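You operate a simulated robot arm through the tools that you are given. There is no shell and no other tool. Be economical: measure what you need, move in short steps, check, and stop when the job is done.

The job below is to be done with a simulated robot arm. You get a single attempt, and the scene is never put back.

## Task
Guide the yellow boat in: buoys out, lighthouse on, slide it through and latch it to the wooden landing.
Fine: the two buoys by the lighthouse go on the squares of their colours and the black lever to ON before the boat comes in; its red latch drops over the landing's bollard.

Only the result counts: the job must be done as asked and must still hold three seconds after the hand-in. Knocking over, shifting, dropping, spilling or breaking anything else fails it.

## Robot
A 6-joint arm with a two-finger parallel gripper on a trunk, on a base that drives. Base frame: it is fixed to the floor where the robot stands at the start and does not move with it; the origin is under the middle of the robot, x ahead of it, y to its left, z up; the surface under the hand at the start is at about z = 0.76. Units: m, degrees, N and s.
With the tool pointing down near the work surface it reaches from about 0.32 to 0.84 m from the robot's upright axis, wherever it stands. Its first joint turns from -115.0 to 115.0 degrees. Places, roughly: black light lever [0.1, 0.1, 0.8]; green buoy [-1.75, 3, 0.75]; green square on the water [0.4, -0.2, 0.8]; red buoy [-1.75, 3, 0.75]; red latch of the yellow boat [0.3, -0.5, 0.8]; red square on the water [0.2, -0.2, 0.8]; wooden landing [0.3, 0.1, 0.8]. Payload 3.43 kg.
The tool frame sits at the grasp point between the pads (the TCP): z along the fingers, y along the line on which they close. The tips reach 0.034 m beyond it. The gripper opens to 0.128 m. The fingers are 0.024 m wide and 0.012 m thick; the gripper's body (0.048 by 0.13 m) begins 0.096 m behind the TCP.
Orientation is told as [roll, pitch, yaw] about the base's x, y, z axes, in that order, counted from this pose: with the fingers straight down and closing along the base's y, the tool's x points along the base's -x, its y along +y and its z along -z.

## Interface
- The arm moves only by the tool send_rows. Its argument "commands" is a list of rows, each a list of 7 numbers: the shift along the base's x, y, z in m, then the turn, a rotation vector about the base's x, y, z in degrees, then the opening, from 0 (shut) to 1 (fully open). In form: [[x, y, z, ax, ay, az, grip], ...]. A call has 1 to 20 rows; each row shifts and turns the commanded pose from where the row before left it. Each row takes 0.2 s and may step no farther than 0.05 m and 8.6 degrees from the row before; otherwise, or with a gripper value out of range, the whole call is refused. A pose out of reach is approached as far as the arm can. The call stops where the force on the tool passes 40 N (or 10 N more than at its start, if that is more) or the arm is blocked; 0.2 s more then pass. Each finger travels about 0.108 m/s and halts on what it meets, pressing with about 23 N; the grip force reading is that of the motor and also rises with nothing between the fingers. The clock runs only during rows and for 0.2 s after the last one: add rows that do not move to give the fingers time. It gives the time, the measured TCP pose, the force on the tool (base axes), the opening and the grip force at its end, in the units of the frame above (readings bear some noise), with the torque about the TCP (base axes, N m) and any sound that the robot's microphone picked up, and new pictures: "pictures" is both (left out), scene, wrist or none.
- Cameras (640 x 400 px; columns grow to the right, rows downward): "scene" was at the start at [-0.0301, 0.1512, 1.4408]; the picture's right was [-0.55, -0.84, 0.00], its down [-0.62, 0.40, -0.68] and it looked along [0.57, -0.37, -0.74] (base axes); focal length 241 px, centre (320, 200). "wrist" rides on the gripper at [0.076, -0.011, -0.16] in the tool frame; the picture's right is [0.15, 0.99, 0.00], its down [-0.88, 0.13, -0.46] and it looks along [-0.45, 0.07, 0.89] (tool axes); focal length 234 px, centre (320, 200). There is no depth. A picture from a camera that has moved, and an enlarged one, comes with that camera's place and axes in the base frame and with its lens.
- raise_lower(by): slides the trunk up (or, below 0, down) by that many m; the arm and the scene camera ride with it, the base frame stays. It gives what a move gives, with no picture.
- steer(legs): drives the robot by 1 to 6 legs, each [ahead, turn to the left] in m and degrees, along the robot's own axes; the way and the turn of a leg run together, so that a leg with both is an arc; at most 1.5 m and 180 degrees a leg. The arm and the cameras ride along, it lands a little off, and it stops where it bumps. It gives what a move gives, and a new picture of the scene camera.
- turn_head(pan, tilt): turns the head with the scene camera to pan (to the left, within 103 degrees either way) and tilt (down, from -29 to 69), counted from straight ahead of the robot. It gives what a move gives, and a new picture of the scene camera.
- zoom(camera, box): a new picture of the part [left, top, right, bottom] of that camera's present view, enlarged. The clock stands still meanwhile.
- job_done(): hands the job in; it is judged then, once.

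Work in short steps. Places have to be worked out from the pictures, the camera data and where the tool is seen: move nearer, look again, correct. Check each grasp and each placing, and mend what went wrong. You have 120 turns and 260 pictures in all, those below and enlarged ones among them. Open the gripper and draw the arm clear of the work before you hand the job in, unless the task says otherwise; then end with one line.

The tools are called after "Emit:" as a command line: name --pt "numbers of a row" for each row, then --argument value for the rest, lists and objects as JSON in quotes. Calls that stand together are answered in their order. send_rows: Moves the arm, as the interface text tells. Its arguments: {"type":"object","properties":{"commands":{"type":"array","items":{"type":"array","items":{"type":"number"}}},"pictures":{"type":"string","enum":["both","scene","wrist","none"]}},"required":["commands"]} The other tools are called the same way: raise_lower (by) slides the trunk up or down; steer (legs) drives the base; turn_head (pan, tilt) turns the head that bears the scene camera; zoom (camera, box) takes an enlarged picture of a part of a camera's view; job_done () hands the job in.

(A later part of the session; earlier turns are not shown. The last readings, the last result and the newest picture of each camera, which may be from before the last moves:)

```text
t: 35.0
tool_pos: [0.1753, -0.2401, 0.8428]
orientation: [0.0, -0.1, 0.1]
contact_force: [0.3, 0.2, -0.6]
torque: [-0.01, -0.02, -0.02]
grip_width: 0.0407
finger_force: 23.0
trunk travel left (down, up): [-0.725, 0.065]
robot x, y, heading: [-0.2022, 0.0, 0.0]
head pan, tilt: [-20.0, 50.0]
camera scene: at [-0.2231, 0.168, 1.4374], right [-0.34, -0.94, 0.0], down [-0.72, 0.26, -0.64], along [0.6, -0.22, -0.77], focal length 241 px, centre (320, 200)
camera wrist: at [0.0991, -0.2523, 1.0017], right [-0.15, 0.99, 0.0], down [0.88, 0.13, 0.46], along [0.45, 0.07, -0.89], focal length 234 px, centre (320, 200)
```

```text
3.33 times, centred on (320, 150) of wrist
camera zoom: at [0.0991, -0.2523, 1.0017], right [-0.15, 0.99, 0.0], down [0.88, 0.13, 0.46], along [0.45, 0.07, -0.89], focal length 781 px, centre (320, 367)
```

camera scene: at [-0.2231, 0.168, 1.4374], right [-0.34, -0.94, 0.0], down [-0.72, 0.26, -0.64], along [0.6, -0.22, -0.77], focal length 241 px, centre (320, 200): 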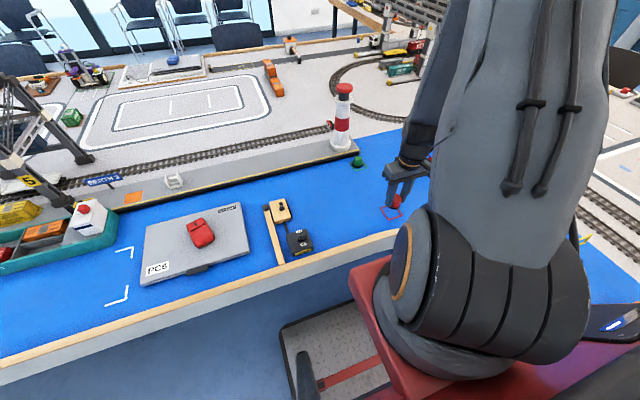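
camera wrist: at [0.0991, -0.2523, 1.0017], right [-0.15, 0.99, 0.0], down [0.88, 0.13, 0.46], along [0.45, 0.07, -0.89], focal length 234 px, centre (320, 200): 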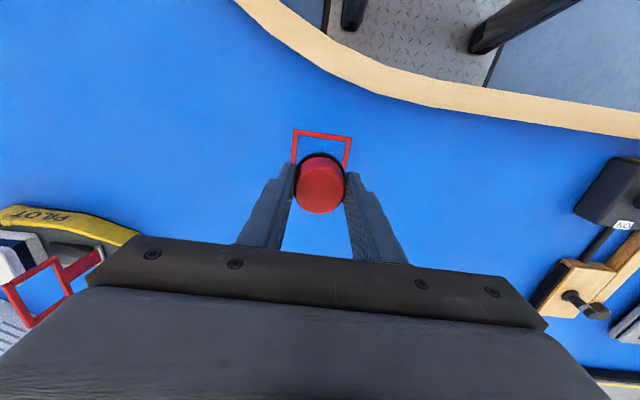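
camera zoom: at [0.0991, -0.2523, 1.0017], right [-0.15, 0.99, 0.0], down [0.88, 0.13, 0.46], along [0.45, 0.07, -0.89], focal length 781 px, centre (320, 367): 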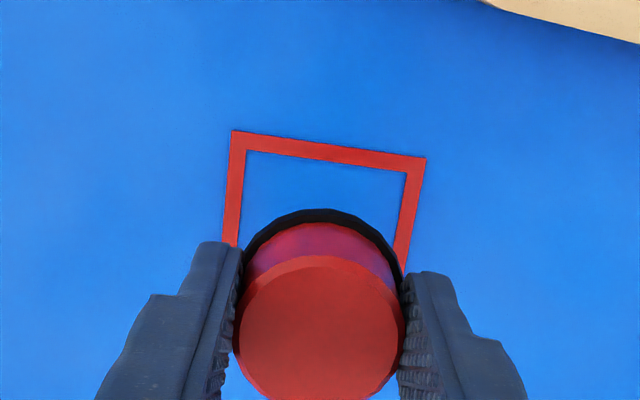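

Alignment is within 2 mm. I lower it to contact.

Emit:
send_rows --pt "0 -0.001 -0.025 0 0 0 0.15" --pt "0 0 -0.01 0 0 0 0.15" --pt "0 0 -0.003 0 0 0 0.15" --pt "0 0 0 0 0 0 0.15" --pictures "none"

```text
t: 36.0
tool_pos: [0.1743, -0.2415, 0.8057]
orientation: [0.0, 0.2, 0.1]
contact_force: [-0.4, 1.8, 5.8]
torque: [0.12, 0.0, 0.03]
grip_width: 0.0407
finger_force: 22.9
trunk travel left (down, up): [-0.725, 0.065]
robot x, y, heading: [-0.1962, -0.002, 0.1]
head pan, tilt: [-20.0, 50.0]
```

Contact at 6 N. I release, rise and check.

Emit:
send_rows --pt "0 0 0 0 0 0 0.4" --pt "0 0 0 0 0 0 0.6" --pt "0 0 0 0 0 0 0.6" --pt "0 0 0.04 0 0 0 0.6" --pt "0 0 0.04 0 0 0 0.6" --pt "0 0 0.04 0 0 0 0.6" --pt "0 0 0 0 0 0 0.6" --pictures "wrist"

Emit:
zoom --camera "wrist" --box '[240, 90, 400, 210]'

Emit:
zoom --camera "wrist" --box '[480, 120, 640, 300]'

```text
t: 37.6
tool_pos: [0.1769, -0.2426, 0.926]
orientation: [-0.1, 0.0, 0.1]
contact_force: [-0.1, -0.2, -0.5]
torque: [0.03, 0.01, 0.03]
grip_width: 0.077
finger_force: 0.1
trunk travel left (down, up): [-0.725, 0.065]
robot x, y, heading: [-0.2026, 0.0022, 0.1]
head pan, tilt: [-20.0, 50.0]
camera wrist: at [0.1008, -0.253, 1.0846], right [-0.15, 0.99, 0.0], down [0.88, 0.13, 0.46], along [0.45, 0.07, -0.89], focal length 234 px, centre (320, 200)
```

wrist: 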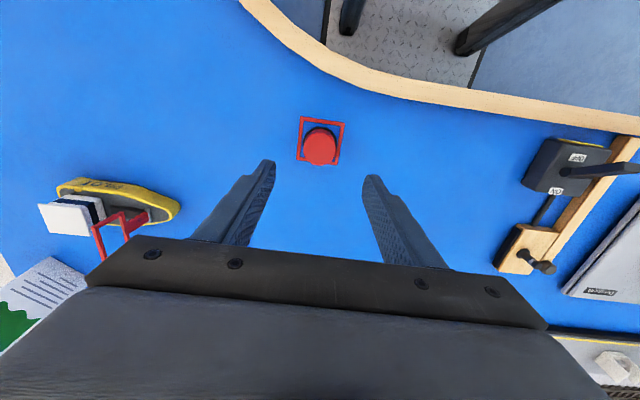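

```text
3.33 times, centred on (320, 150) of wrist
camera zoom: at [0.1008, -0.253, 1.0846], right [-0.15, 0.99, 0.0], down [0.88, 0.13, 0.46], along [0.45, 0.07, -0.89], focal length 781 px, centre (320, 367)
```

zoom: 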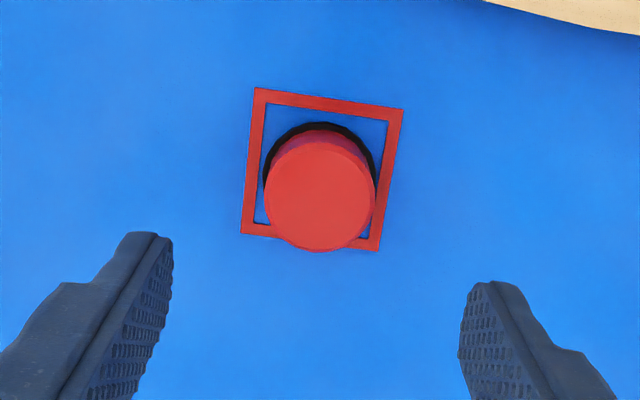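

```text
2.22 times, centred on (560, 210) of wrist
camera zoom: at [0.1008, -0.253, 1.0846], right [-0.15, 0.99, 0.0], down [0.88, 0.13, 0.46], along [0.45, 0.07, -0.89], focal length 520 px, centre (-213, 178)
```

zoom: 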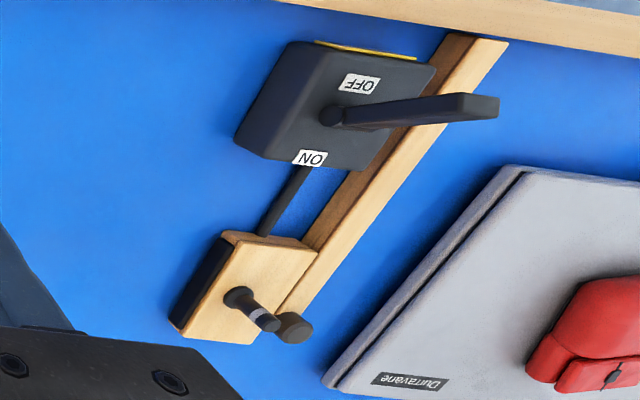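

The red buoy is in its square. Triangulating, the lever pivot is at about [0.16, 0.095, 0.78] and its tip at [0.133, 0.086, 0.85], tilted toward me (OFF), so it must be pushed to +x. I need a little more room behind it, so I back up 8 cm.

Emit:
steer --legs '[[-0.08, 0]]'

Emit:
turn_head --pan 0 --tilt 50

Emit:
zoom --camera "scene" --box '[300, 150, 460, 290]'

```text
t: 38.7
tool_pos: [0.0966, -0.2431, 0.9247]
orientation: [0.1, 0.0, 0.0]
contact_force: [-0.9, 0.1, 0.3]
torque: [0.02, 0.0, 0.03]
grip_width: 0.0767
finger_force: 0.1
trunk travel left (down, up): [-0.725, 0.065]
robot x, y, heading: [-0.2784, -0.0003, 0.1]
head pan, tilt: [-20.0, 50.0]
camera scene: at [-0.3024, 0.1681, 1.4374], right [-0.34, -0.94, 0.0], down [-0.72, 0.26, -0.64], along [0.6, -0.22, -0.77], focal length 241 px, centre (320, 200)
```

scene: 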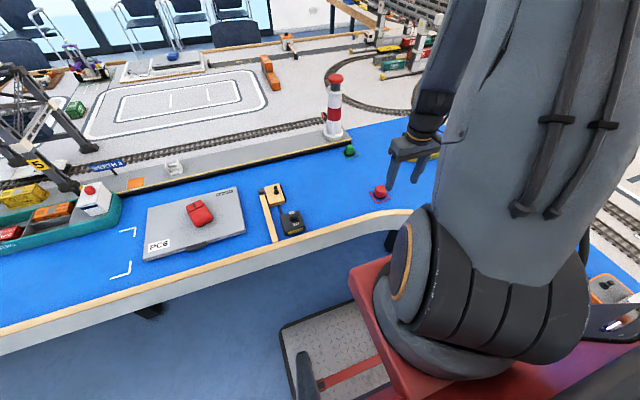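

```text
t: 39.5
tool_pos: [0.0969, -0.2415, 0.9252]
orientation: [0.0, 0.1, 0.0]
contact_force: [0.1, 0.9, -0.1]
torque: [0.02, -0.01, 0.02]
grip_width: 0.0769
finger_force: 0.1
trunk travel left (down, up): [-0.725, 0.065]
robot x, y, heading: [-0.2799, -0.002, 0.0]
head pan, tilt: [0.0, 50.0]
camera scene: at [-0.298, 0.1944, 1.4374], right [0.0, -1.0, 0.0], down [-0.77, 0.0, -0.64], along [0.64, 0.0, -0.77], focal length 241 px, centre (320, 200)
```

scene: 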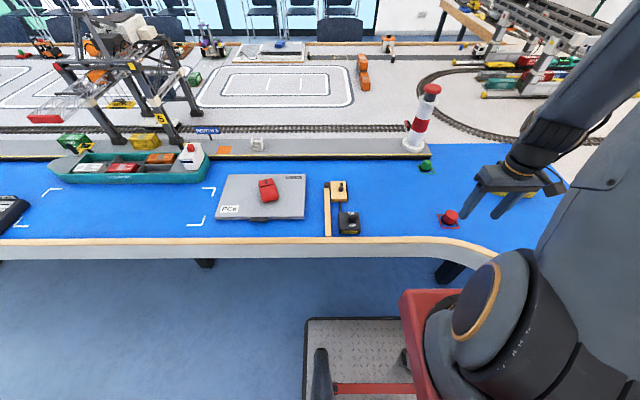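

```text
2.86 times, centred on (380, 220) of scene
camera zoom: at [-0.298, 0.1944, 1.4374], right [0.0, -1.0, 0.0], down [-0.77, 0.0, -0.64], along [0.64, 0.0, -0.77], focal length 689 px, centre (149, 143)
```

zoom: 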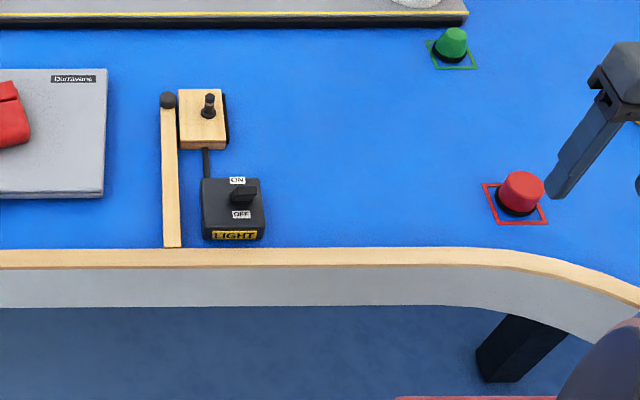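

I close the fingers and swing over to a point behind the lever, staying high, to look again.

Emit:
send_rows --pt "0 0.03 0.02 0 0 0 0.4" --pt "0 0.045 0 0 0 0 0.2" --pt "0 0.045 0 0 0 0 0" --pt "0 0.045 0 0 0 0 0" --pt "0 0.045 0 0 0 0 0" --pt "-0.006 0.045 0 0 0 0 0" --pt "-0.006 0.045 0 0 0 0 0" --pt "0 0.031 0 0 0 0 0" --pt "0 0 0 0 0 0 0"

Emit:
zoom --camera "wrist" --box '[220, 20, 420, 240]'

Emit:
zoom --camera "scene" --box '[300, 150, 400, 250]'

```text
t: 41.5
tool_pos: [0.0821, 0.0888, 0.9443]
orientation: [0.0, 0.1, 0.0]
contact_force: [0.2, 0.1, 0.0]
torque: [0.01, 0.0, 0.03]
grip_width: 0.0
finger_force: 22.4
trunk travel left (down, up): [-0.725, 0.065]
robot x, y, heading: [-0.2772, -0.0025, 0.1]
head pan, tilt: [0.0, 50.0]
camera scene: at [-0.298, 0.1946, 1.4374], right [0.0, -1.0, 0.0], down [-0.77, 0.0, -0.64], along [0.64, 0.0, -0.77], focal length 241 px, centre (320, 200)
camera wrist: at [0.0073, 0.0779, 1.104], right [-0.15, 0.99, 0.0], down [0.88, 0.13, 0.46], along [0.45, 0.07, -0.89], focal length 234 px, centre (320, 200)
```

scene: 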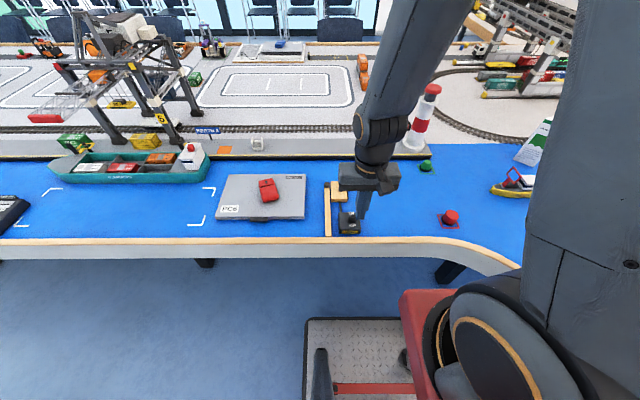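
wrist: 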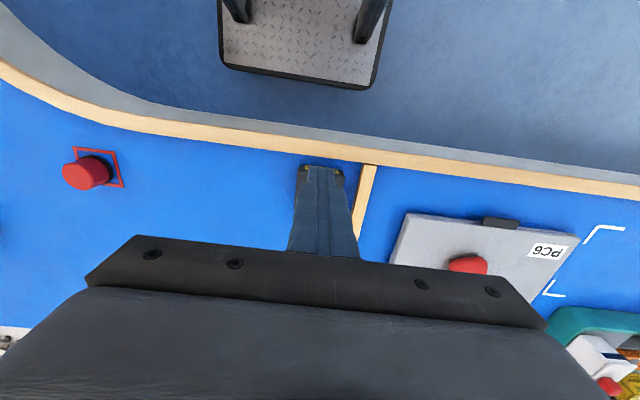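

```text
1.82 times, centred on (320, 130) of wrist
camera zoom: at [0.0073, 0.0779, 1.104], right [-0.15, 0.99, 0.0], down [0.88, 0.13, 0.46], along [0.45, 0.07, -0.89], focal length 426 px, centre (320, 327)
```

zoom: 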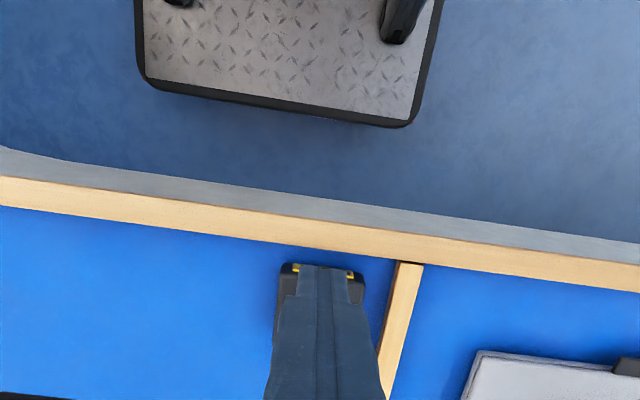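

```text
4.00 times, centred on (350, 200) of scene
camera zoom: at [-0.298, 0.1946, 1.4374], right [0.0, -1.0, 0.0], down [-0.77, 0.0, -0.64], along [0.64, 0.0, -0.77], focal length 965 px, centre (200, 200)
```

zoom: 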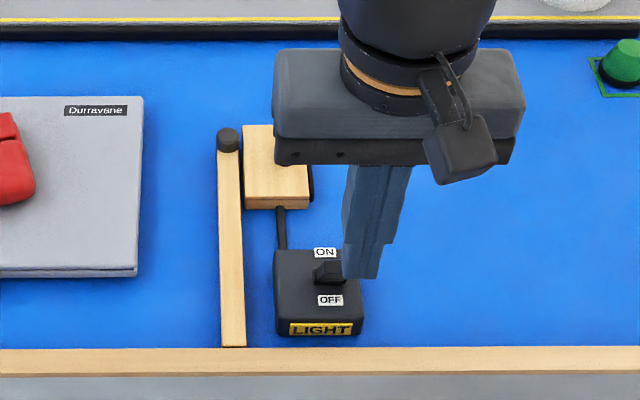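

The lever is at y about 0.095, ahead of the fingertips. I lower to TCP z 0.86 behind it, then look.

Emit:
send_rows --pt "0 0.006 -0.03 0 0 0 0" --pt "0 0 -0.03 0 0 0 0" --pt "0 0 -0.024 0 0 0 0" --pt "0 0 0 0 0 0 0"

Emit:
zoom --camera "scene" --box '[300, 150, 400, 250]'

Emit:
zoom --camera "wrist" --box '[260, 110, 380, 230]'

```text
t: 42.5
tool_pos: [0.0842, 0.0961, 0.8615]
orientation: [0.1, 0.1, 0.0]
contact_force: [0.7, -0.3, 0.4]
torque: [-0.02, -0.02, 0.03]
grip_width: 0.0001
finger_force: 23.0
trunk travel left (down, up): [-0.725, 0.065]
robot x, y, heading: [-0.2748, -0.0017, 0.0]
head pan, tilt: [0.0, 50.0]
camera scene: at [-0.298, 0.1946, 1.4374], right [0.0, -1.0, 0.0], down [-0.77, 0.0, -0.64], along [0.64, 0.0, -0.77], focal length 241 px, centre (320, 200)
camera wrist: at [0.0088, 0.0854, 1.0206], right [-0.15, 0.99, 0.0], down [0.88, 0.13, 0.46], along [0.45, 0.07, -0.89], focal length 234 px, centre (320, 200)
```

scene: 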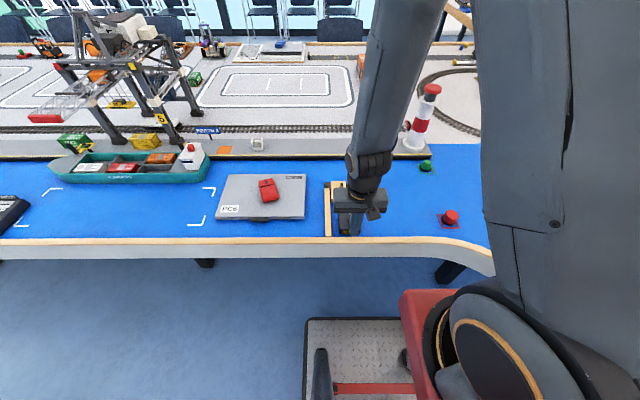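
wrist: 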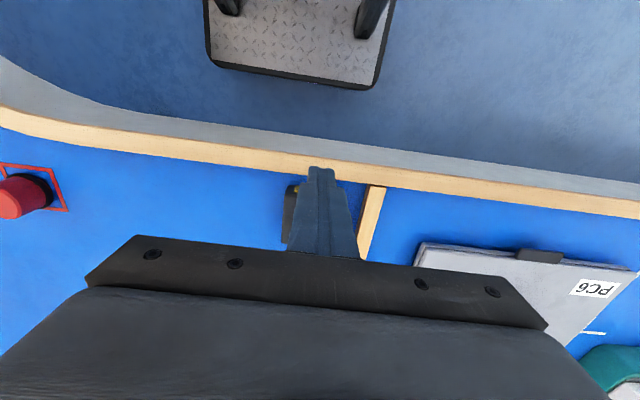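

```text
4.00 times, centred on (350, 200) of scene
camera zoom: at [-0.298, 0.1946, 1.4374], right [0.0, -1.0, 0.0], down [-0.77, 0.0, -0.64], along [0.64, 0.0, -0.77], focal length 965 px, centre (200, 200)
```

zoom: 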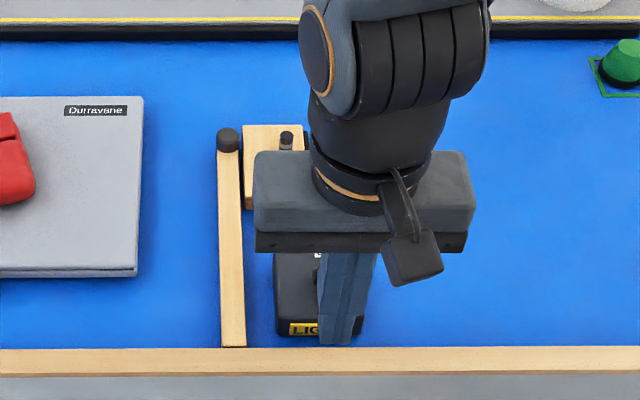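

```text
3.33 times, centred on (320, 170) of wrist
camera zoom: at [0.0088, 0.0854, 1.0206], right [-0.15, 0.99, 0.0], down [0.88, 0.13, 0.46], along [0.45, 0.07, -0.89], focal length 781 px, centre (320, 300)
```

zoom: 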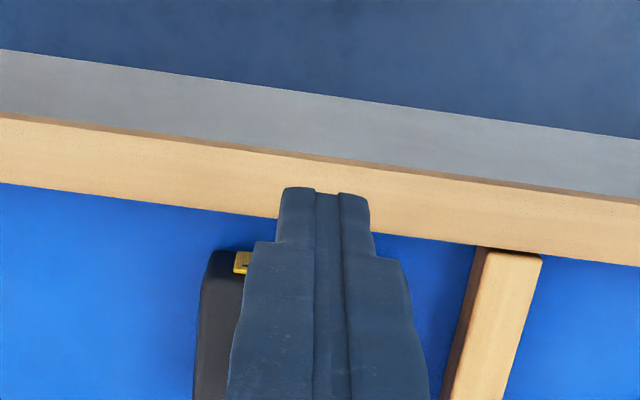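

In place behind the lever. I push it toward +x in 1 cm steps and watch the force and sound.

Emit:
send_rows --pt "0.015 0 0 0 0 0 0" --pt "0.01 0 0 0 0 0 0" --pt "0.01 0 0 0 0 0 0" --pt "0.01 0 0 0 0 0 0" --pt "0.01 0 0 0 0 0 0" --pt "0.01 0 0 0 0 0 0" --pt "0 0 0 0 0 0 0" --pictures "none"

```text
t: 44.1
tool_pos: [0.1486, 0.0967, 0.8612]
orientation: [0.0, 0.0, 0.0]
contact_force: [0.7, -0.2, 0.5]
torque: [0.0, 0.02, -0.02]
grip_width: 0.0
finger_force: 22.9
trunk travel left (down, up): [-0.725, 0.065]
robot x, y, heading: [-0.2821, -0.0, 0.3]
head pan, tilt: [0.0, 50.0]
```

Emit:
send_rows --pt "0.006 0 0 0 0 0 0" --pt "0.006 0 0 0 0 0 0" --pt "0 0 0 0 0 0 0"

Emit:
zoom --camera "scene" --box '[300, 70, 460, 250]'

```text
t: 44.9
tool_pos: [0.1563, 0.0953, 0.8605]
orientation: [-0.1, 0.2, -0.1]
contact_force: [-29.0, 5.3, 21.0]
torque: [0.23, 0.77, 0.04]
grip_width: 0.0002
finger_force: 23.0
trunk travel left (down, up): [-0.725, 0.065]
robot x, y, heading: [-0.2841, -0.0007, 0.1]
head pan, tilt: [0.0, 50.0]
camera scene: at [-0.3003, 0.1947, 1.4375], right [0.0, -1.0, 0.0], down [-0.77, 0.0, -0.64], along [0.64, 0.0, -0.77], focal length 241 px, centre (320, 200)
camera wrist: at [0.0821, 0.0845, 1.0206], right [-0.15, 0.99, 0.0], down [0.88, 0.13, 0.45], along [0.45, 0.07, -0.89], focal length 234 px, centre (320, 200)
```

scene: 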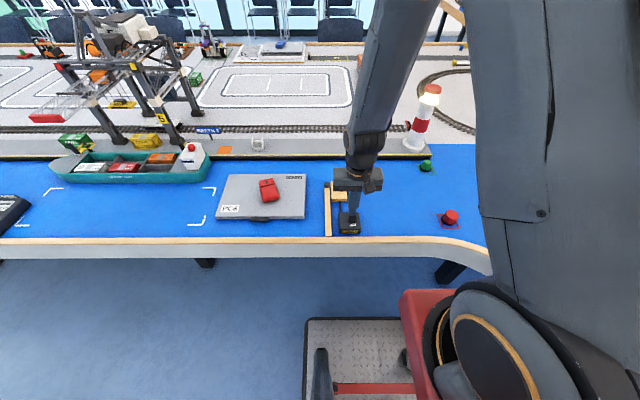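
wrist: 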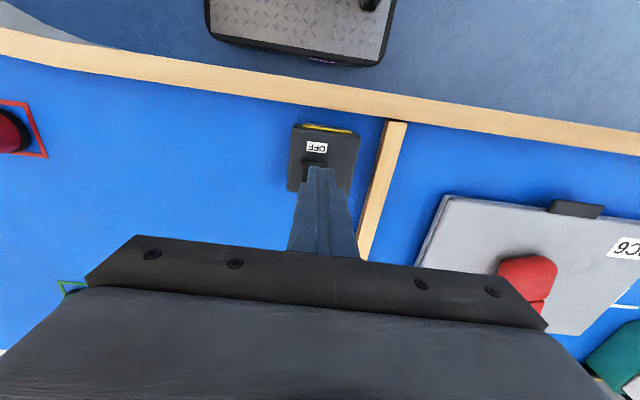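

```text
2.22 times, centred on (380, 160) of scene
camera zoom: at [-0.3003, 0.1947, 1.4375], right [0.0, -1.0, 0.0], down [-0.77, 0.0, -0.64], along [0.64, 0.0, -0.77], focal length 536 px, centre (187, 289)
```

zoom: 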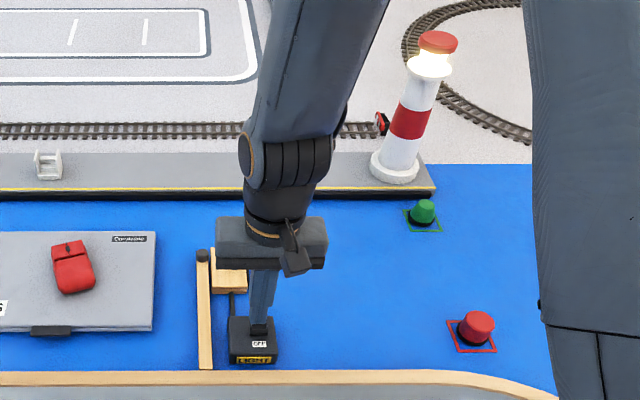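

The lighthouse lamp is lit and the lever has hit its end stop. I back off and rise.

Emit:
send_rows --pt "-0.02 0 0 0 0 0 0" --pt "-0.03 0 0 0 0 0 0" --pt "0 0 0.04 0 0 0 0" --pt "0 0 0.04 0 0 0 0" --pt "0 0 0.04 0 0 0 0" --pt "0 0 0 0 0 0 0.3" --pictures "scene"

Emit:
zoom --camera "scene" --box '[300, 70, 460, 250]'

```text
t: 46.3
tool_pos: [0.1118, 0.0954, 0.9804]
orientation: [0.0, 0.0, 0.1]
contact_force: [0.4, -0.1, -0.9]
torque: [0.02, -0.04, 0.0]
grip_width: 0.0382
finger_force: 0.1
trunk travel left (down, up): [-0.725, 0.065]
robot x, y, heading: [-0.279, -0.0012, -0.0]
head pan, tilt: [0.0, 50.0]
camera scene: at [-0.298, 0.1945, 1.4373], right [0.0, -1.0, 0.0], down [-0.77, 0.0, -0.64], along [0.64, 0.0, -0.77], focal length 241 px, centre (320, 200)
```

scene: 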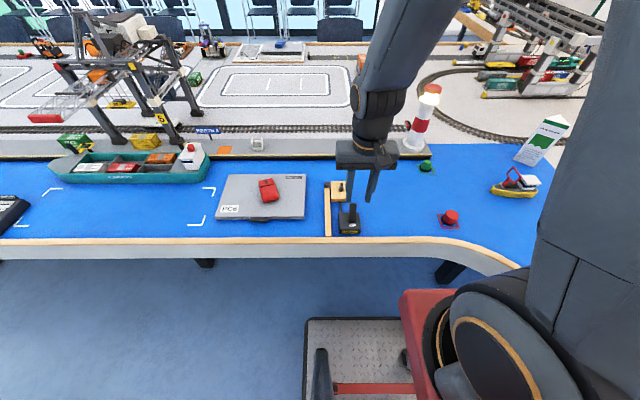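

```text
2.22 times, centred on (380, 160) of scene
camera zoom: at [-0.298, 0.1945, 1.4373], right [0.0, -1.0, 0.0], down [-0.77, 0.0, -0.64], along [0.64, 0.0, -0.77], focal length 536 px, centre (187, 289)
```

zoom: 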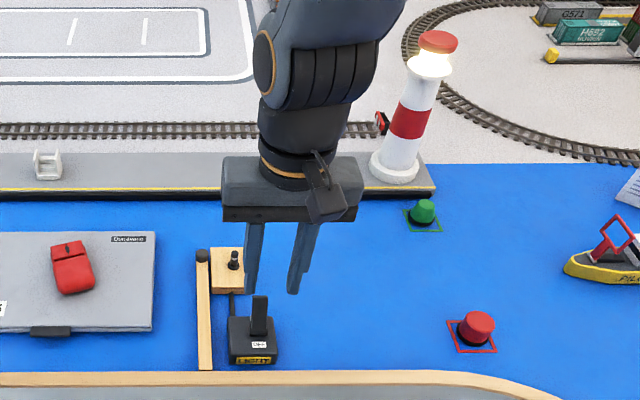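

Lever ON and lamp lit. Now I study the boat and its latch from the head.

Emit:
zoom --camera "scene" --box '[480, 160, 550, 204]'

Emit:
zoom --camera "scene" --box '[310, 170, 370, 245]'

```text
9.09 times, centred on (515, 182) of scene
camera zoom: at [-0.298, 0.1945, 1.4373], right [0.0, -1.0, 0.0], down [-0.77, 0.0, -0.64], along [0.64, 0.0, -0.77], focal length 2193 px, centre (-1453, 364)
```

zoom: 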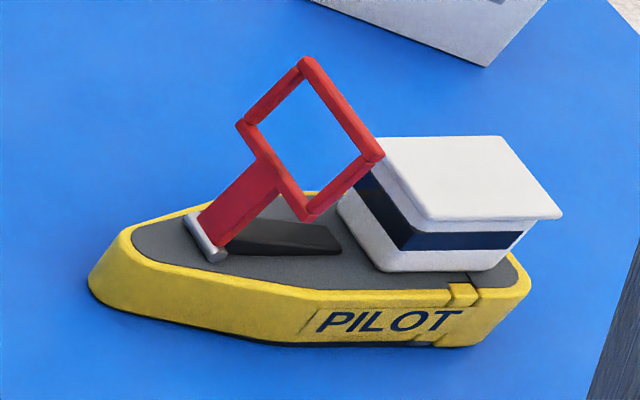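

```text
5.33 times, centred on (340, 208) of scene
camera zoom: at [-0.298, 0.1945, 1.4373], right [0.0, -1.0, 0.0], down [-0.77, 0.0, -0.64], along [0.64, 0.0, -0.77], focal length 1287 px, centre (213, 160)
```

zoom: 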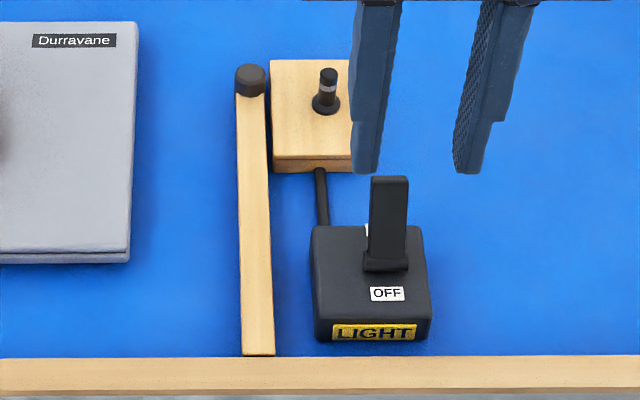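

The latch is a red loop hinged at the bow, leaning back against a stop; it has to be tipped forward over the bollard, which is at about [0.30, 0.116]. The boat spans roughly y -0.44 to -0.62 at x 0.30. I drive 0.15 m forward for reach, then turn the hand by -90° so the camera is on the +y (bow) side.

Emit:
steer --legs '[[0.15, 0]]'

Emit:
send_rows --pt "0 -0.04 0.02 0 0 -8.5 0.3" --pt "0 -0.04 0.02 0 0 -8.5 0.5" --pt "0 -0.045 0.02 0 0 -8.5 0.7" --pt "0 -0.045 0.02 0 0 -8.5 0.9" --pt "0 -0.045 0.02 0 0 -8.5 1" --pt "0 -0.045 0.01 0 0 -8.5 1" --pt "0 -0.045 0 0 0 -8.5 1" --pt "0 -0.045 0 0 0 -8.5 1" --pt "0 -0.045 0 0 0 -8.5 1" --pt "0 -0.045 0 0 0 -8.5 1" --pt "0.01 -0.045 0 0 0 -5 1" --pt "0.01 -0.045 0 0 0 0 1" --pt "0.01 -0.04 0 0 0 0 1" --pt "0 0 0 0 0 0 1"

```text
t: 47.7
tool_pos: [0.2616, 0.0951, 0.9811]
orientation: [0.0, -0.1, -0.1]
contact_force: [-0.3, 0.2, 0.3]
torque: [0.01, 0.01, -0.03]
grip_width: 0.0382
finger_force: 0.0
trunk travel left (down, up): [-0.725, 0.065]
robot x, y, heading: [-0.1263, -0.0004, -0.1]
head pan, tilt: [0.0, 50.0]
camera scene: at [-0.1472, 0.1944, 1.4374], right [0.0, -1.0, 0.0], down [-0.77, 0.0, -0.64], along [0.64, 0.0, -0.77], focal length 241 px, centre (320, 200)
```

scene: 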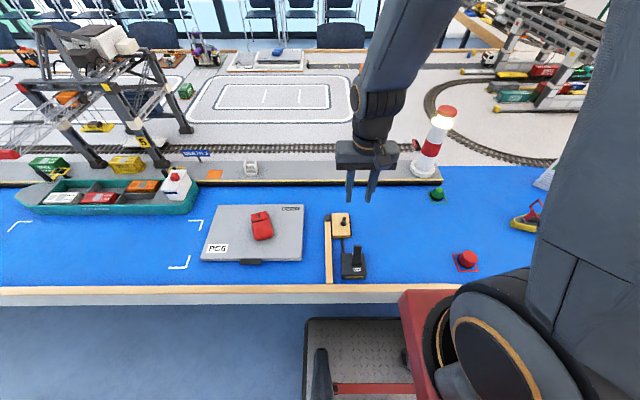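

```text
t: 50.7
tool_pos: [0.293, -0.4778, 1.0926]
orientation: [0.0, 0.0, -90.1]
contact_force: [0.5, -0.2, -1.6]
torque: [0.0, -0.02, -0.03]
grip_width: 0.1278
finger_force: 0.0
trunk travel left (down, up): [-0.725, 0.065]
robot x, y, heading: [-0.1289, -0.0022, -0.0]
head pan, tilt: [0.0, 50.0]
camera scene: at [-0.1469, 0.1941, 1.4374], right [0.0, -1.0, 0.0], down [-0.77, 0.0, -0.64], along [0.64, 0.0, -0.77], focal length 241 px, centre (320, 200)
camera wrist: at [0.2823, -0.4009, 1.2513], right [0.99, 0.14, 0.0], down [0.13, -0.88, 0.46], along [0.07, -0.45, -0.89], focal length 234 px, centre (320, 200)
```

scene: 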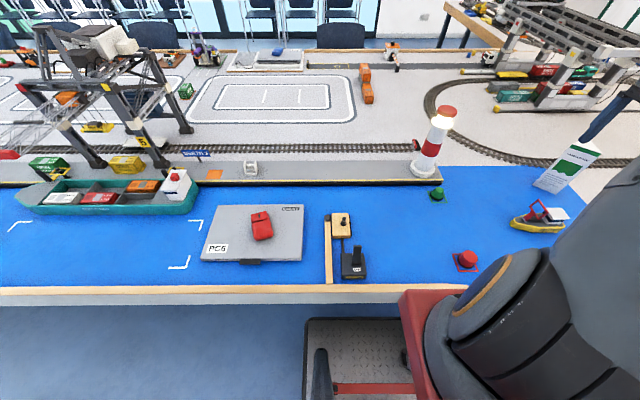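
wrist: 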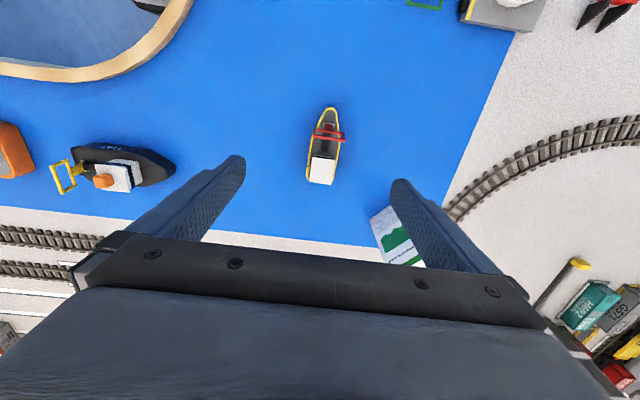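

Emit:
zoom --camera "wrist" --box '[270, 95, 380, 200]'

Emit:
zoom --camera "scene" --box '[500, 120, 640, 240]'

```text
3.81 times, centred on (325, 148) of wrist
camera zoom: at [0.2823, -0.4009, 1.2513], right [0.99, 0.14, 0.0], down [0.13, -0.88, 0.46], along [0.07, -0.45, -0.89], focal length 892 px, centre (301, 400)
```

zoom: 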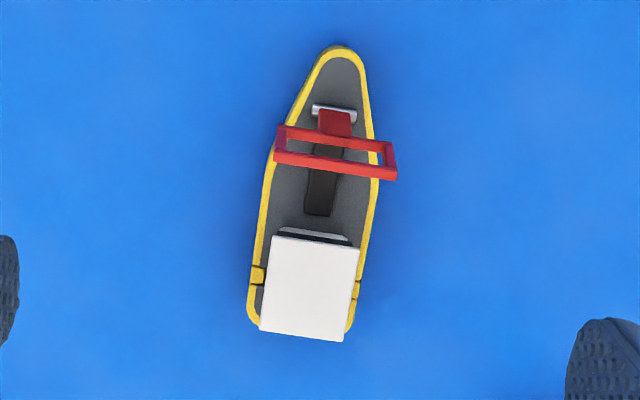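

```text
3.33 times, centred on (570, 180) of scene
camera zoom: at [-0.1469, 0.1941, 1.4374], right [0.0, -1.0, 0.0], down [-0.77, 0.0, -0.64], along [0.64, 0.0, -0.77], focal length 804 px, centre (-513, 267)
```

zoom: 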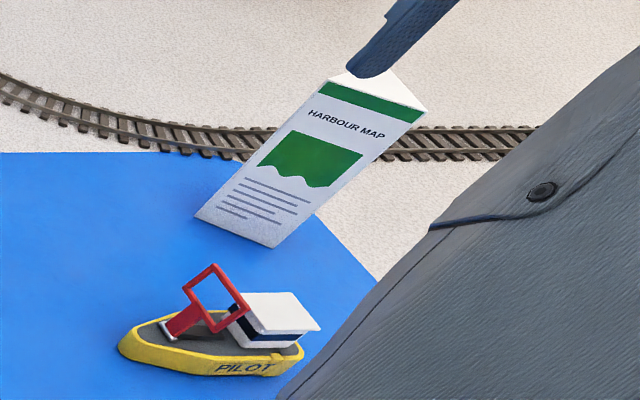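

The boat is well aligned: bow tip at about [0.309, -0.443], hinge y -0.472, cabin roof centre [0.310, -0.553] and about 46 mm wide. A harbour-map card stands near [0.47, -0.65], so I narrow the opening and come down over the cabin to take a closer look.

Emit:
send_rows --pt "0.008 -0.04 -0.02 0 0 0 0.75" --pt "0.009 -0.04 -0.02 0 0 0 0.75" --pt "0 0 -0.045 0 0 0 0.75" --pt "0 0 -0.045 0 0 0 0.75" --pt "0 0 -0.04 0 0 0 0.75" --pt "0 0 0 0 0 0 0.75"

Emit:
zoom --camera "wrist" --box '[220, 40, 420, 240]'

Emit:
turn_head --pan -30 --tilt 45

```text
t: 52.1
tool_pos: [0.3096, -0.557, 0.9203]
orientation: [0.0, 0.0, -90.2]
contact_force: [1.0, -0.8, -0.6]
torque: [0.02, -0.03, 0.01]
grip_width: 0.0962
finger_force: 0.0
trunk travel left (down, up): [-0.725, 0.065]
robot x, y, heading: [-0.1321, -0.0001, -0.1]
head pan, tilt: [0.0, 50.0]
camera scene: at [-0.147, 0.1941, 1.4374], right [0.0, -1.0, 0.0], down [-0.77, 0.0, -0.64], along [0.64, 0.0, -0.77], focal length 241 px, centre (320, 200)
camera wrist: at [0.3, -0.4806, 1.0798], right [0.99, 0.14, 0.0], down [0.13, -0.88, 0.46], along [0.07, -0.45, -0.89], focal length 234 px, centre (320, 200)
```

scene: 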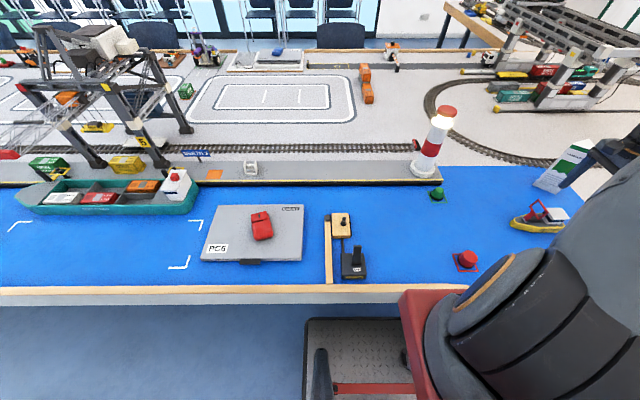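
wrist: 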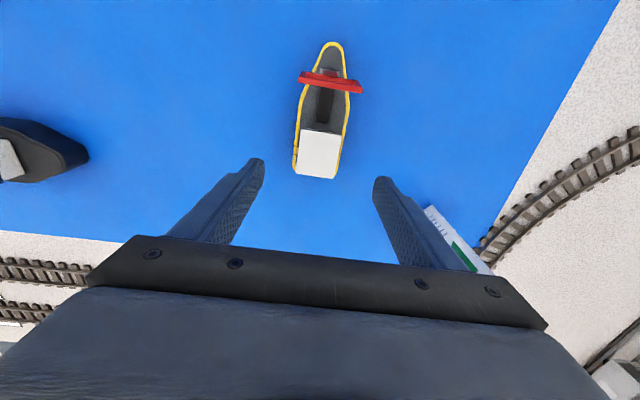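

```text
2.00 times, centred on (320, 140) of wrist
camera zoom: at [0.3, -0.4806, 1.0798], right [0.99, 0.14, 0.0], down [0.13, -0.88, 0.46], along [0.07, -0.45, -0.89], focal length 468 px, centre (320, 320)
```

zoom: 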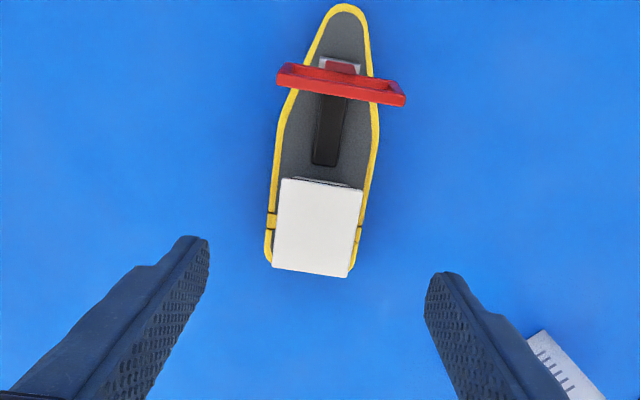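

```text
t: 53.0
tool_pos: [0.3106, -0.5564, 0.9199]
orientation: [0.0, 0.0, -90.0]
contact_force: [0.5, -0.6, 0.0]
torque: [0.02, -0.01, -0.03]
grip_width: 0.096
finger_force: 0.2
trunk travel left (down, up): [-0.725, 0.065]
robot x, y, heading: [-0.1249, 0.0002, 0.1]
head pan, tilt: [-30.0, 45.0]
camera scene: at [-0.1536, 0.1536, 1.4443], right [-0.5, -0.87, 0.0], down [-0.61, 0.35, -0.71], along [0.61, -0.35, -0.71], focal length 241 px, centre (320, 200)
```

scene: 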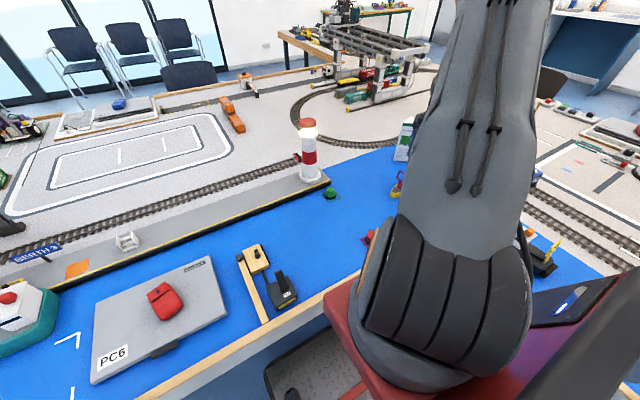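

The numbers agree: roof centre at about [0.310, -0.553]. The latch stands almost upright (top near y -0.481, z 0.87), so the hand clears it, but I must move gently. I descend and close on the roof.

Emit:
send_rows --pt "0 0.001 -0.03 0 0 0 0.75" --pt "0 0.001 -0.03 0 0 0 0.75" --pt "0 0.001 -0.02 0 0 0 0.75" --pt "0 0 -0.006 0 0 0 0.75" --pt "0 0 0 0 0 0 0.75" --pictures "wrist"

Emit:
zoom --camera "wrist" --box '[220, 40, 420, 240]'

```text
t: 54.2
tool_pos: [0.3088, -0.5529, 0.8357]
orientation: [0.0, 0.0, -90.0]
contact_force: [-0.1, 0.2, 0.6]
torque: [-0.01, 0.0, -0.03]
grip_width: 0.096
finger_force: 0.0
trunk travel left (down, up): [-0.725, 0.065]
robot x, y, heading: [-0.1234, -0.0011, -0.1]
head pan, tilt: [-30.0, 45.0]
camera wrist: at [0.2982, -0.478, 0.9944], right [0.99, 0.14, 0.0], down [0.13, -0.88, 0.46], along [0.07, -0.45, -0.89], focal length 234 px, centre (320, 200)
```

wrist: 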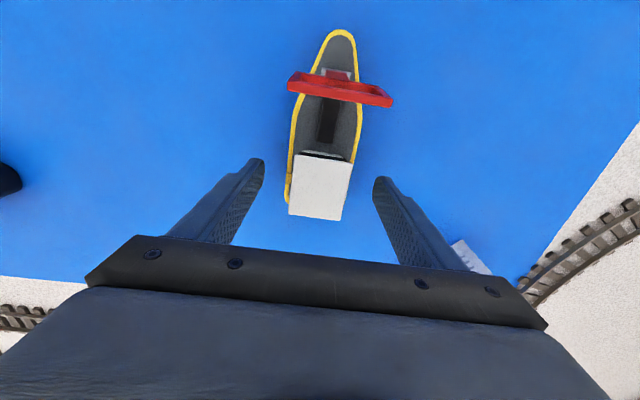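

```text
2.00 times, centred on (320, 140) of wrist
camera zoom: at [0.2982, -0.478, 0.9944], right [0.99, 0.14, 0.0], down [0.13, -0.88, 0.46], along [0.07, -0.45, -0.89], focal length 468 px, centre (320, 320)
```

zoom: 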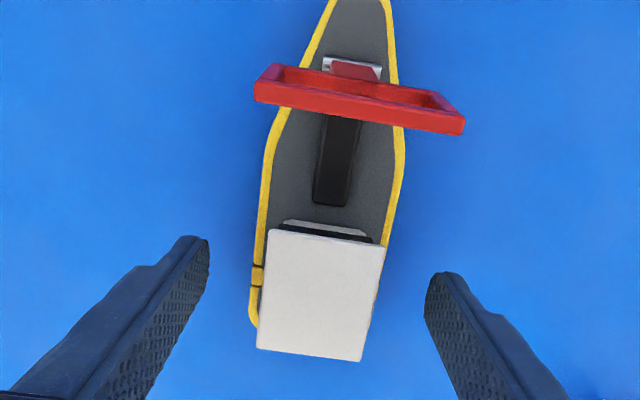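

The fingers straddle the cabin symmetrically. I close on it.

Emit:
send_rows --pt "0 0 -0.003 0 0 0 0.55" --pt "0 0 0 0 0 0 0.4" --pt "0 0 0 0 0 0 0.3" --pt "0 0 0 0 0 0 0.2" --pt "0 0 0 0 0 0 0.2" --pictures "wrist"

Emit:
zoom --camera "wrist" --box '[220, 40, 420, 240]'

```text
t: 55.4
tool_pos: [0.3097, -0.5547, 0.8315]
orientation: [0.0, 0.0, -90.1]
contact_force: [-0.8, -0.9, 1.2]
torque: [0.09, -0.05, -0.07]
grip_width: 0.0437
finger_force: 22.7
trunk travel left (down, up): [-0.725, 0.065]
robot x, y, heading: [-0.1282, -0.0009, -0.3]
head pan, tilt: [-30.0, 45.0]
camera wrist: at [0.2986, -0.4776, 0.9916], right [0.99, 0.14, 0.0], down [0.13, -0.88, 0.46], along [0.07, -0.45, -0.89], focal length 234 px, centre (320, 200)
```

wrist: 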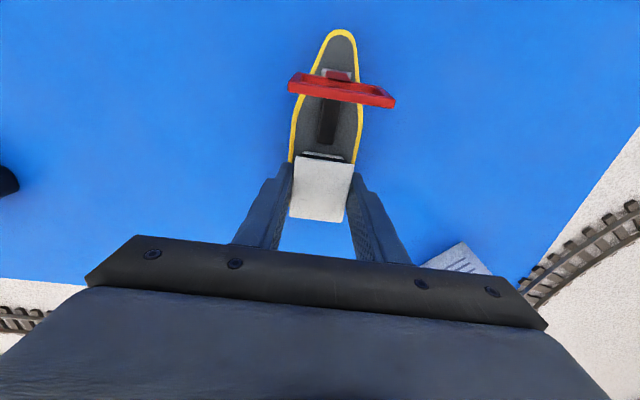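

```text
2.00 times, centred on (320, 140) of wrist
camera zoom: at [0.2986, -0.4776, 0.9916], right [0.99, 0.14, 0.0], down [0.13, -0.88, 0.46], along [0.07, -0.45, -0.89], focal length 468 px, centre (320, 320)
```

zoom: 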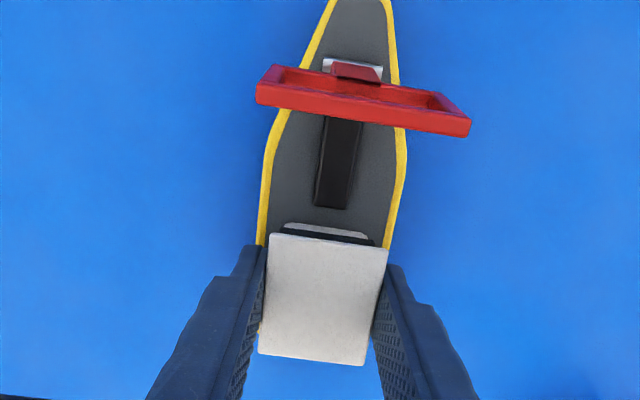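

Gripped at 44 mm. I slide the boat slowly in +y with soft starts, first about 0.27 m toward the gate.

Emit:
send_rows --pt "0 0.005 0 0 0 0 0.2" --pt "0 0.01 0 0 0 0 0.2" --pt "0 0.015 0 0 0 0 0.2" --pt "0 0.018 0 0 0 0 0.2" --pt "0 0.018 0 0 0 0 0.2" --pt "0 0.018 0 0 0 0 0.2" --pt "0 0.018 0 0 0 0 0.2" --pt "0 0.018 0 0 0 0 0.2" --pt "0 0.018 0 0 0 0 0.2" --pt "0 0.018 0 0 0 0 0.2" --pt "0 0.018 0 0 0 0 0.2" --pt "0 0.018 0 0 0 0 0.2" --pt "0 0.018 0 0 0 0 0.2" --pt "0 0.018 0 0 0 0 0.2" --pt "0 0.014 0 0 0 0 0.2" --pt "0 0.01 0 0 0 0 0.2" --pt "0 0.006 0 0 0 0 0.2" --pt "0 0.003 0 0 0 0 0.2" --pt "0 0 0 0 0 0 0.2"

Emit:
zoom --camera "wrist" --box '[180, 0, 460, 220]'

```text
t: 59.4
tool_pos: [0.3098, -0.292, 0.8325]
orientation: [0.0, 0.1, -90.1]
contact_force: [-0.5, -2.7, 8.2]
torque: [-0.27, 0.03, 0.01]
grip_width: 0.0438
finger_force: 23.4
trunk travel left (down, up): [-0.725, 0.065]
robot x, y, heading: [-0.1293, -0.0003, -0.2]
head pan, tilt: [-30.0, 45.0]
camera scene: at [-0.1539, 0.1535, 1.4443], right [-0.5, -0.87, 0.0], down [-0.61, 0.35, -0.71], along [0.61, -0.35, -0.71], focal length 241 px, centre (320, 200)
camera wrist: at [0.298, -0.2154, 0.991], right [0.99, 0.14, 0.0], down [0.13, -0.88, 0.46], along [0.07, -0.45, -0.89], focal length 234 px, centre (320, 200)
```

scene: 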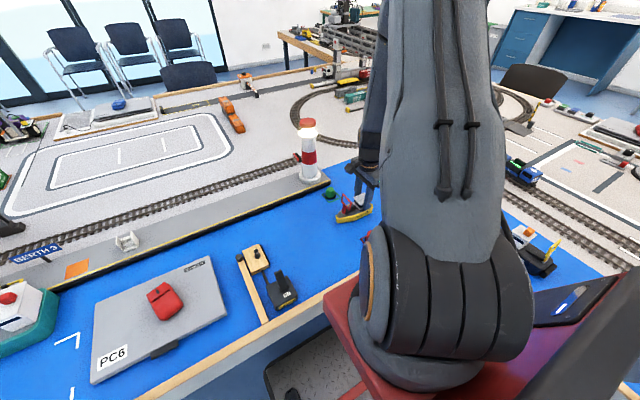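
wrist: 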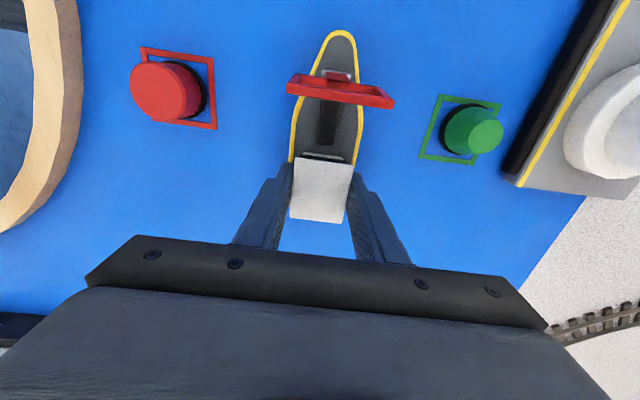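

```text
1.82 times, centred on (320, 110) of wrist
camera zoom: at [0.298, -0.2154, 0.991], right [0.99, 0.14, 0.0], down [0.13, -0.88, 0.46], along [0.07, -0.45, -0.89], focal length 426 px, centre (320, 364)
```

zoom: 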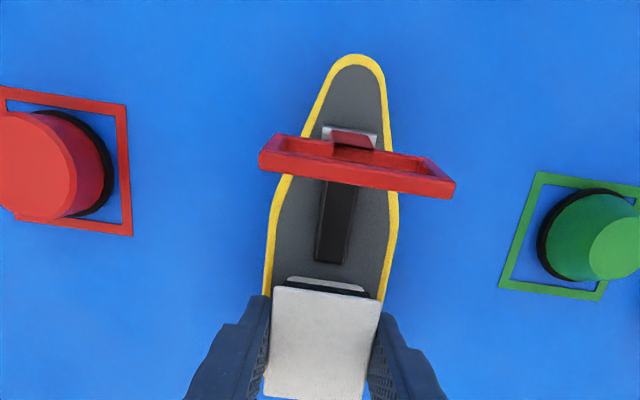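

The boat is midway through the gate with the buoys clear on both sides. I slide on another 0.17 m, stopping short of the landing to check alignment.

Emit:
send_rows --pt "0 0.005 0.0005 0 0 0 0.2" --pt "0 0.01 0 0 0 0 0.2" --pt "0 0.015 0 0 0 0 0.2" --pt "0 0.018 0 0 0 0 0.2" --pt "0 0.018 0 0 0 0 0.2" --pt "0 0.018 0 0 0 0 0.2" --pt "0 0.018 0 0 0 0 0.2" --pt "0 0.018 0 0 0 0 0.2" --pt "0 0.018 0 0 0 0 0.2" --pt "0 0.014 0 0 0 0 0.2" --pt "0 0.01 0 0 0 0 0.2" --pt "0 0.006 0 0 0 0 0.2" --pt "0 0.003 0 0 0 0 0.2" --pt "0 0 0 0 0 0 0.2" --pictures "wrist"

Emit:
zoom --camera "wrist" --box '[220, 0, 420, 160]'

Emit:
turn_head --pan -10 --tilt 55

Emit:
zoom --camera "scene" --box '[260, 120, 420, 240]'

```text
t: 62.4
tool_pos: [0.3098, -0.1196, 0.8317]
orientation: [0.1, 0.0, -90.1]
contact_force: [0.7, -0.4, -0.3]
torque: [-0.12, -0.01, 0.04]
grip_width: 0.0438
finger_force: 22.7
trunk travel left (down, up): [-0.725, 0.065]
robot x, y, heading: [-0.1292, -0.0062, -0.3]
head pan, tilt: [-30.0, 45.0]
camera wrist: at [0.2987, -0.0437, 0.9912], right [0.99, 0.14, 0.0], down [0.13, -0.88, 0.46], along [0.07, -0.45, -0.89], focal length 234 px, centre (320, 200)
```

wrist: 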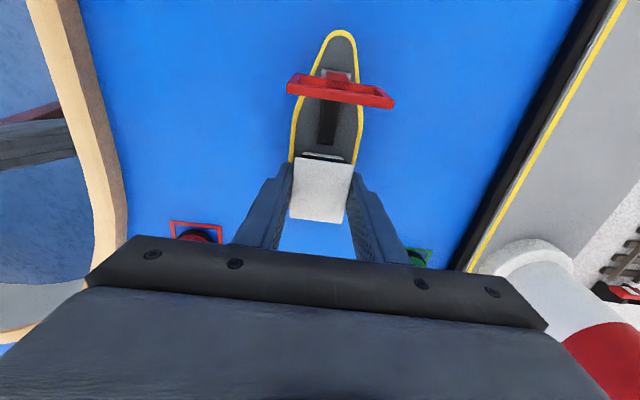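

```text
2.50 times, centred on (320, 80) of wrist
camera zoom: at [0.2987, -0.0437, 0.9912], right [0.99, 0.14, 0.0], down [0.13, -0.88, 0.46], along [0.07, -0.45, -0.89], focal length 585 px, centre (320, 500)
```

zoom: 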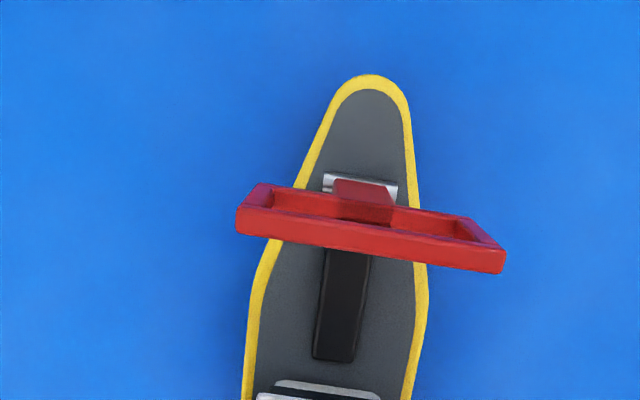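

```text
t: 63.3
tool_pos: [0.3084, -0.1198, 0.8316]
orientation: [-0.1, 0.1, -90.1]
contact_force: [0.4, 0.2, -0.2]
torque: [-0.11, 0.0, 0.03]
grip_width: 0.0439
finger_force: 22.9
trunk travel left (down, up): [-0.725, 0.065]
robot x, y, heading: [-0.1242, 0.0013, -0.2]
head pan, tilt: [-10.0, 55.0]
camera scene: at [-0.1529, 0.1817, 1.4309], right [-0.18, -0.98, 0.0], down [-0.81, 0.14, -0.57], along [0.56, -0.1, -0.82], focal length 241 px, centre (320, 200)
```

scene: 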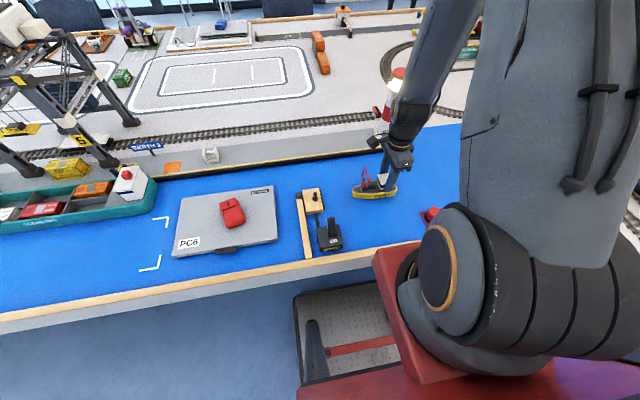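

```text
3.33 times, centred on (340, 180) of scene
camera zoom: at [-0.1529, 0.1817, 1.4309], right [-0.18, -0.98, 0.0], down [-0.81, 0.14, -0.57], along [0.56, -0.1, -0.82], focal length 804 px, centre (253, 267)
```

zoom: 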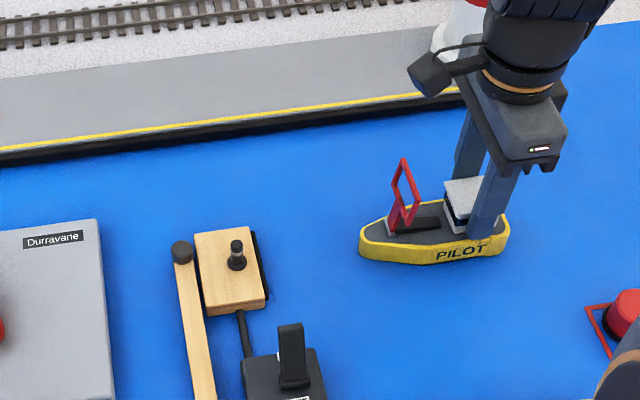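

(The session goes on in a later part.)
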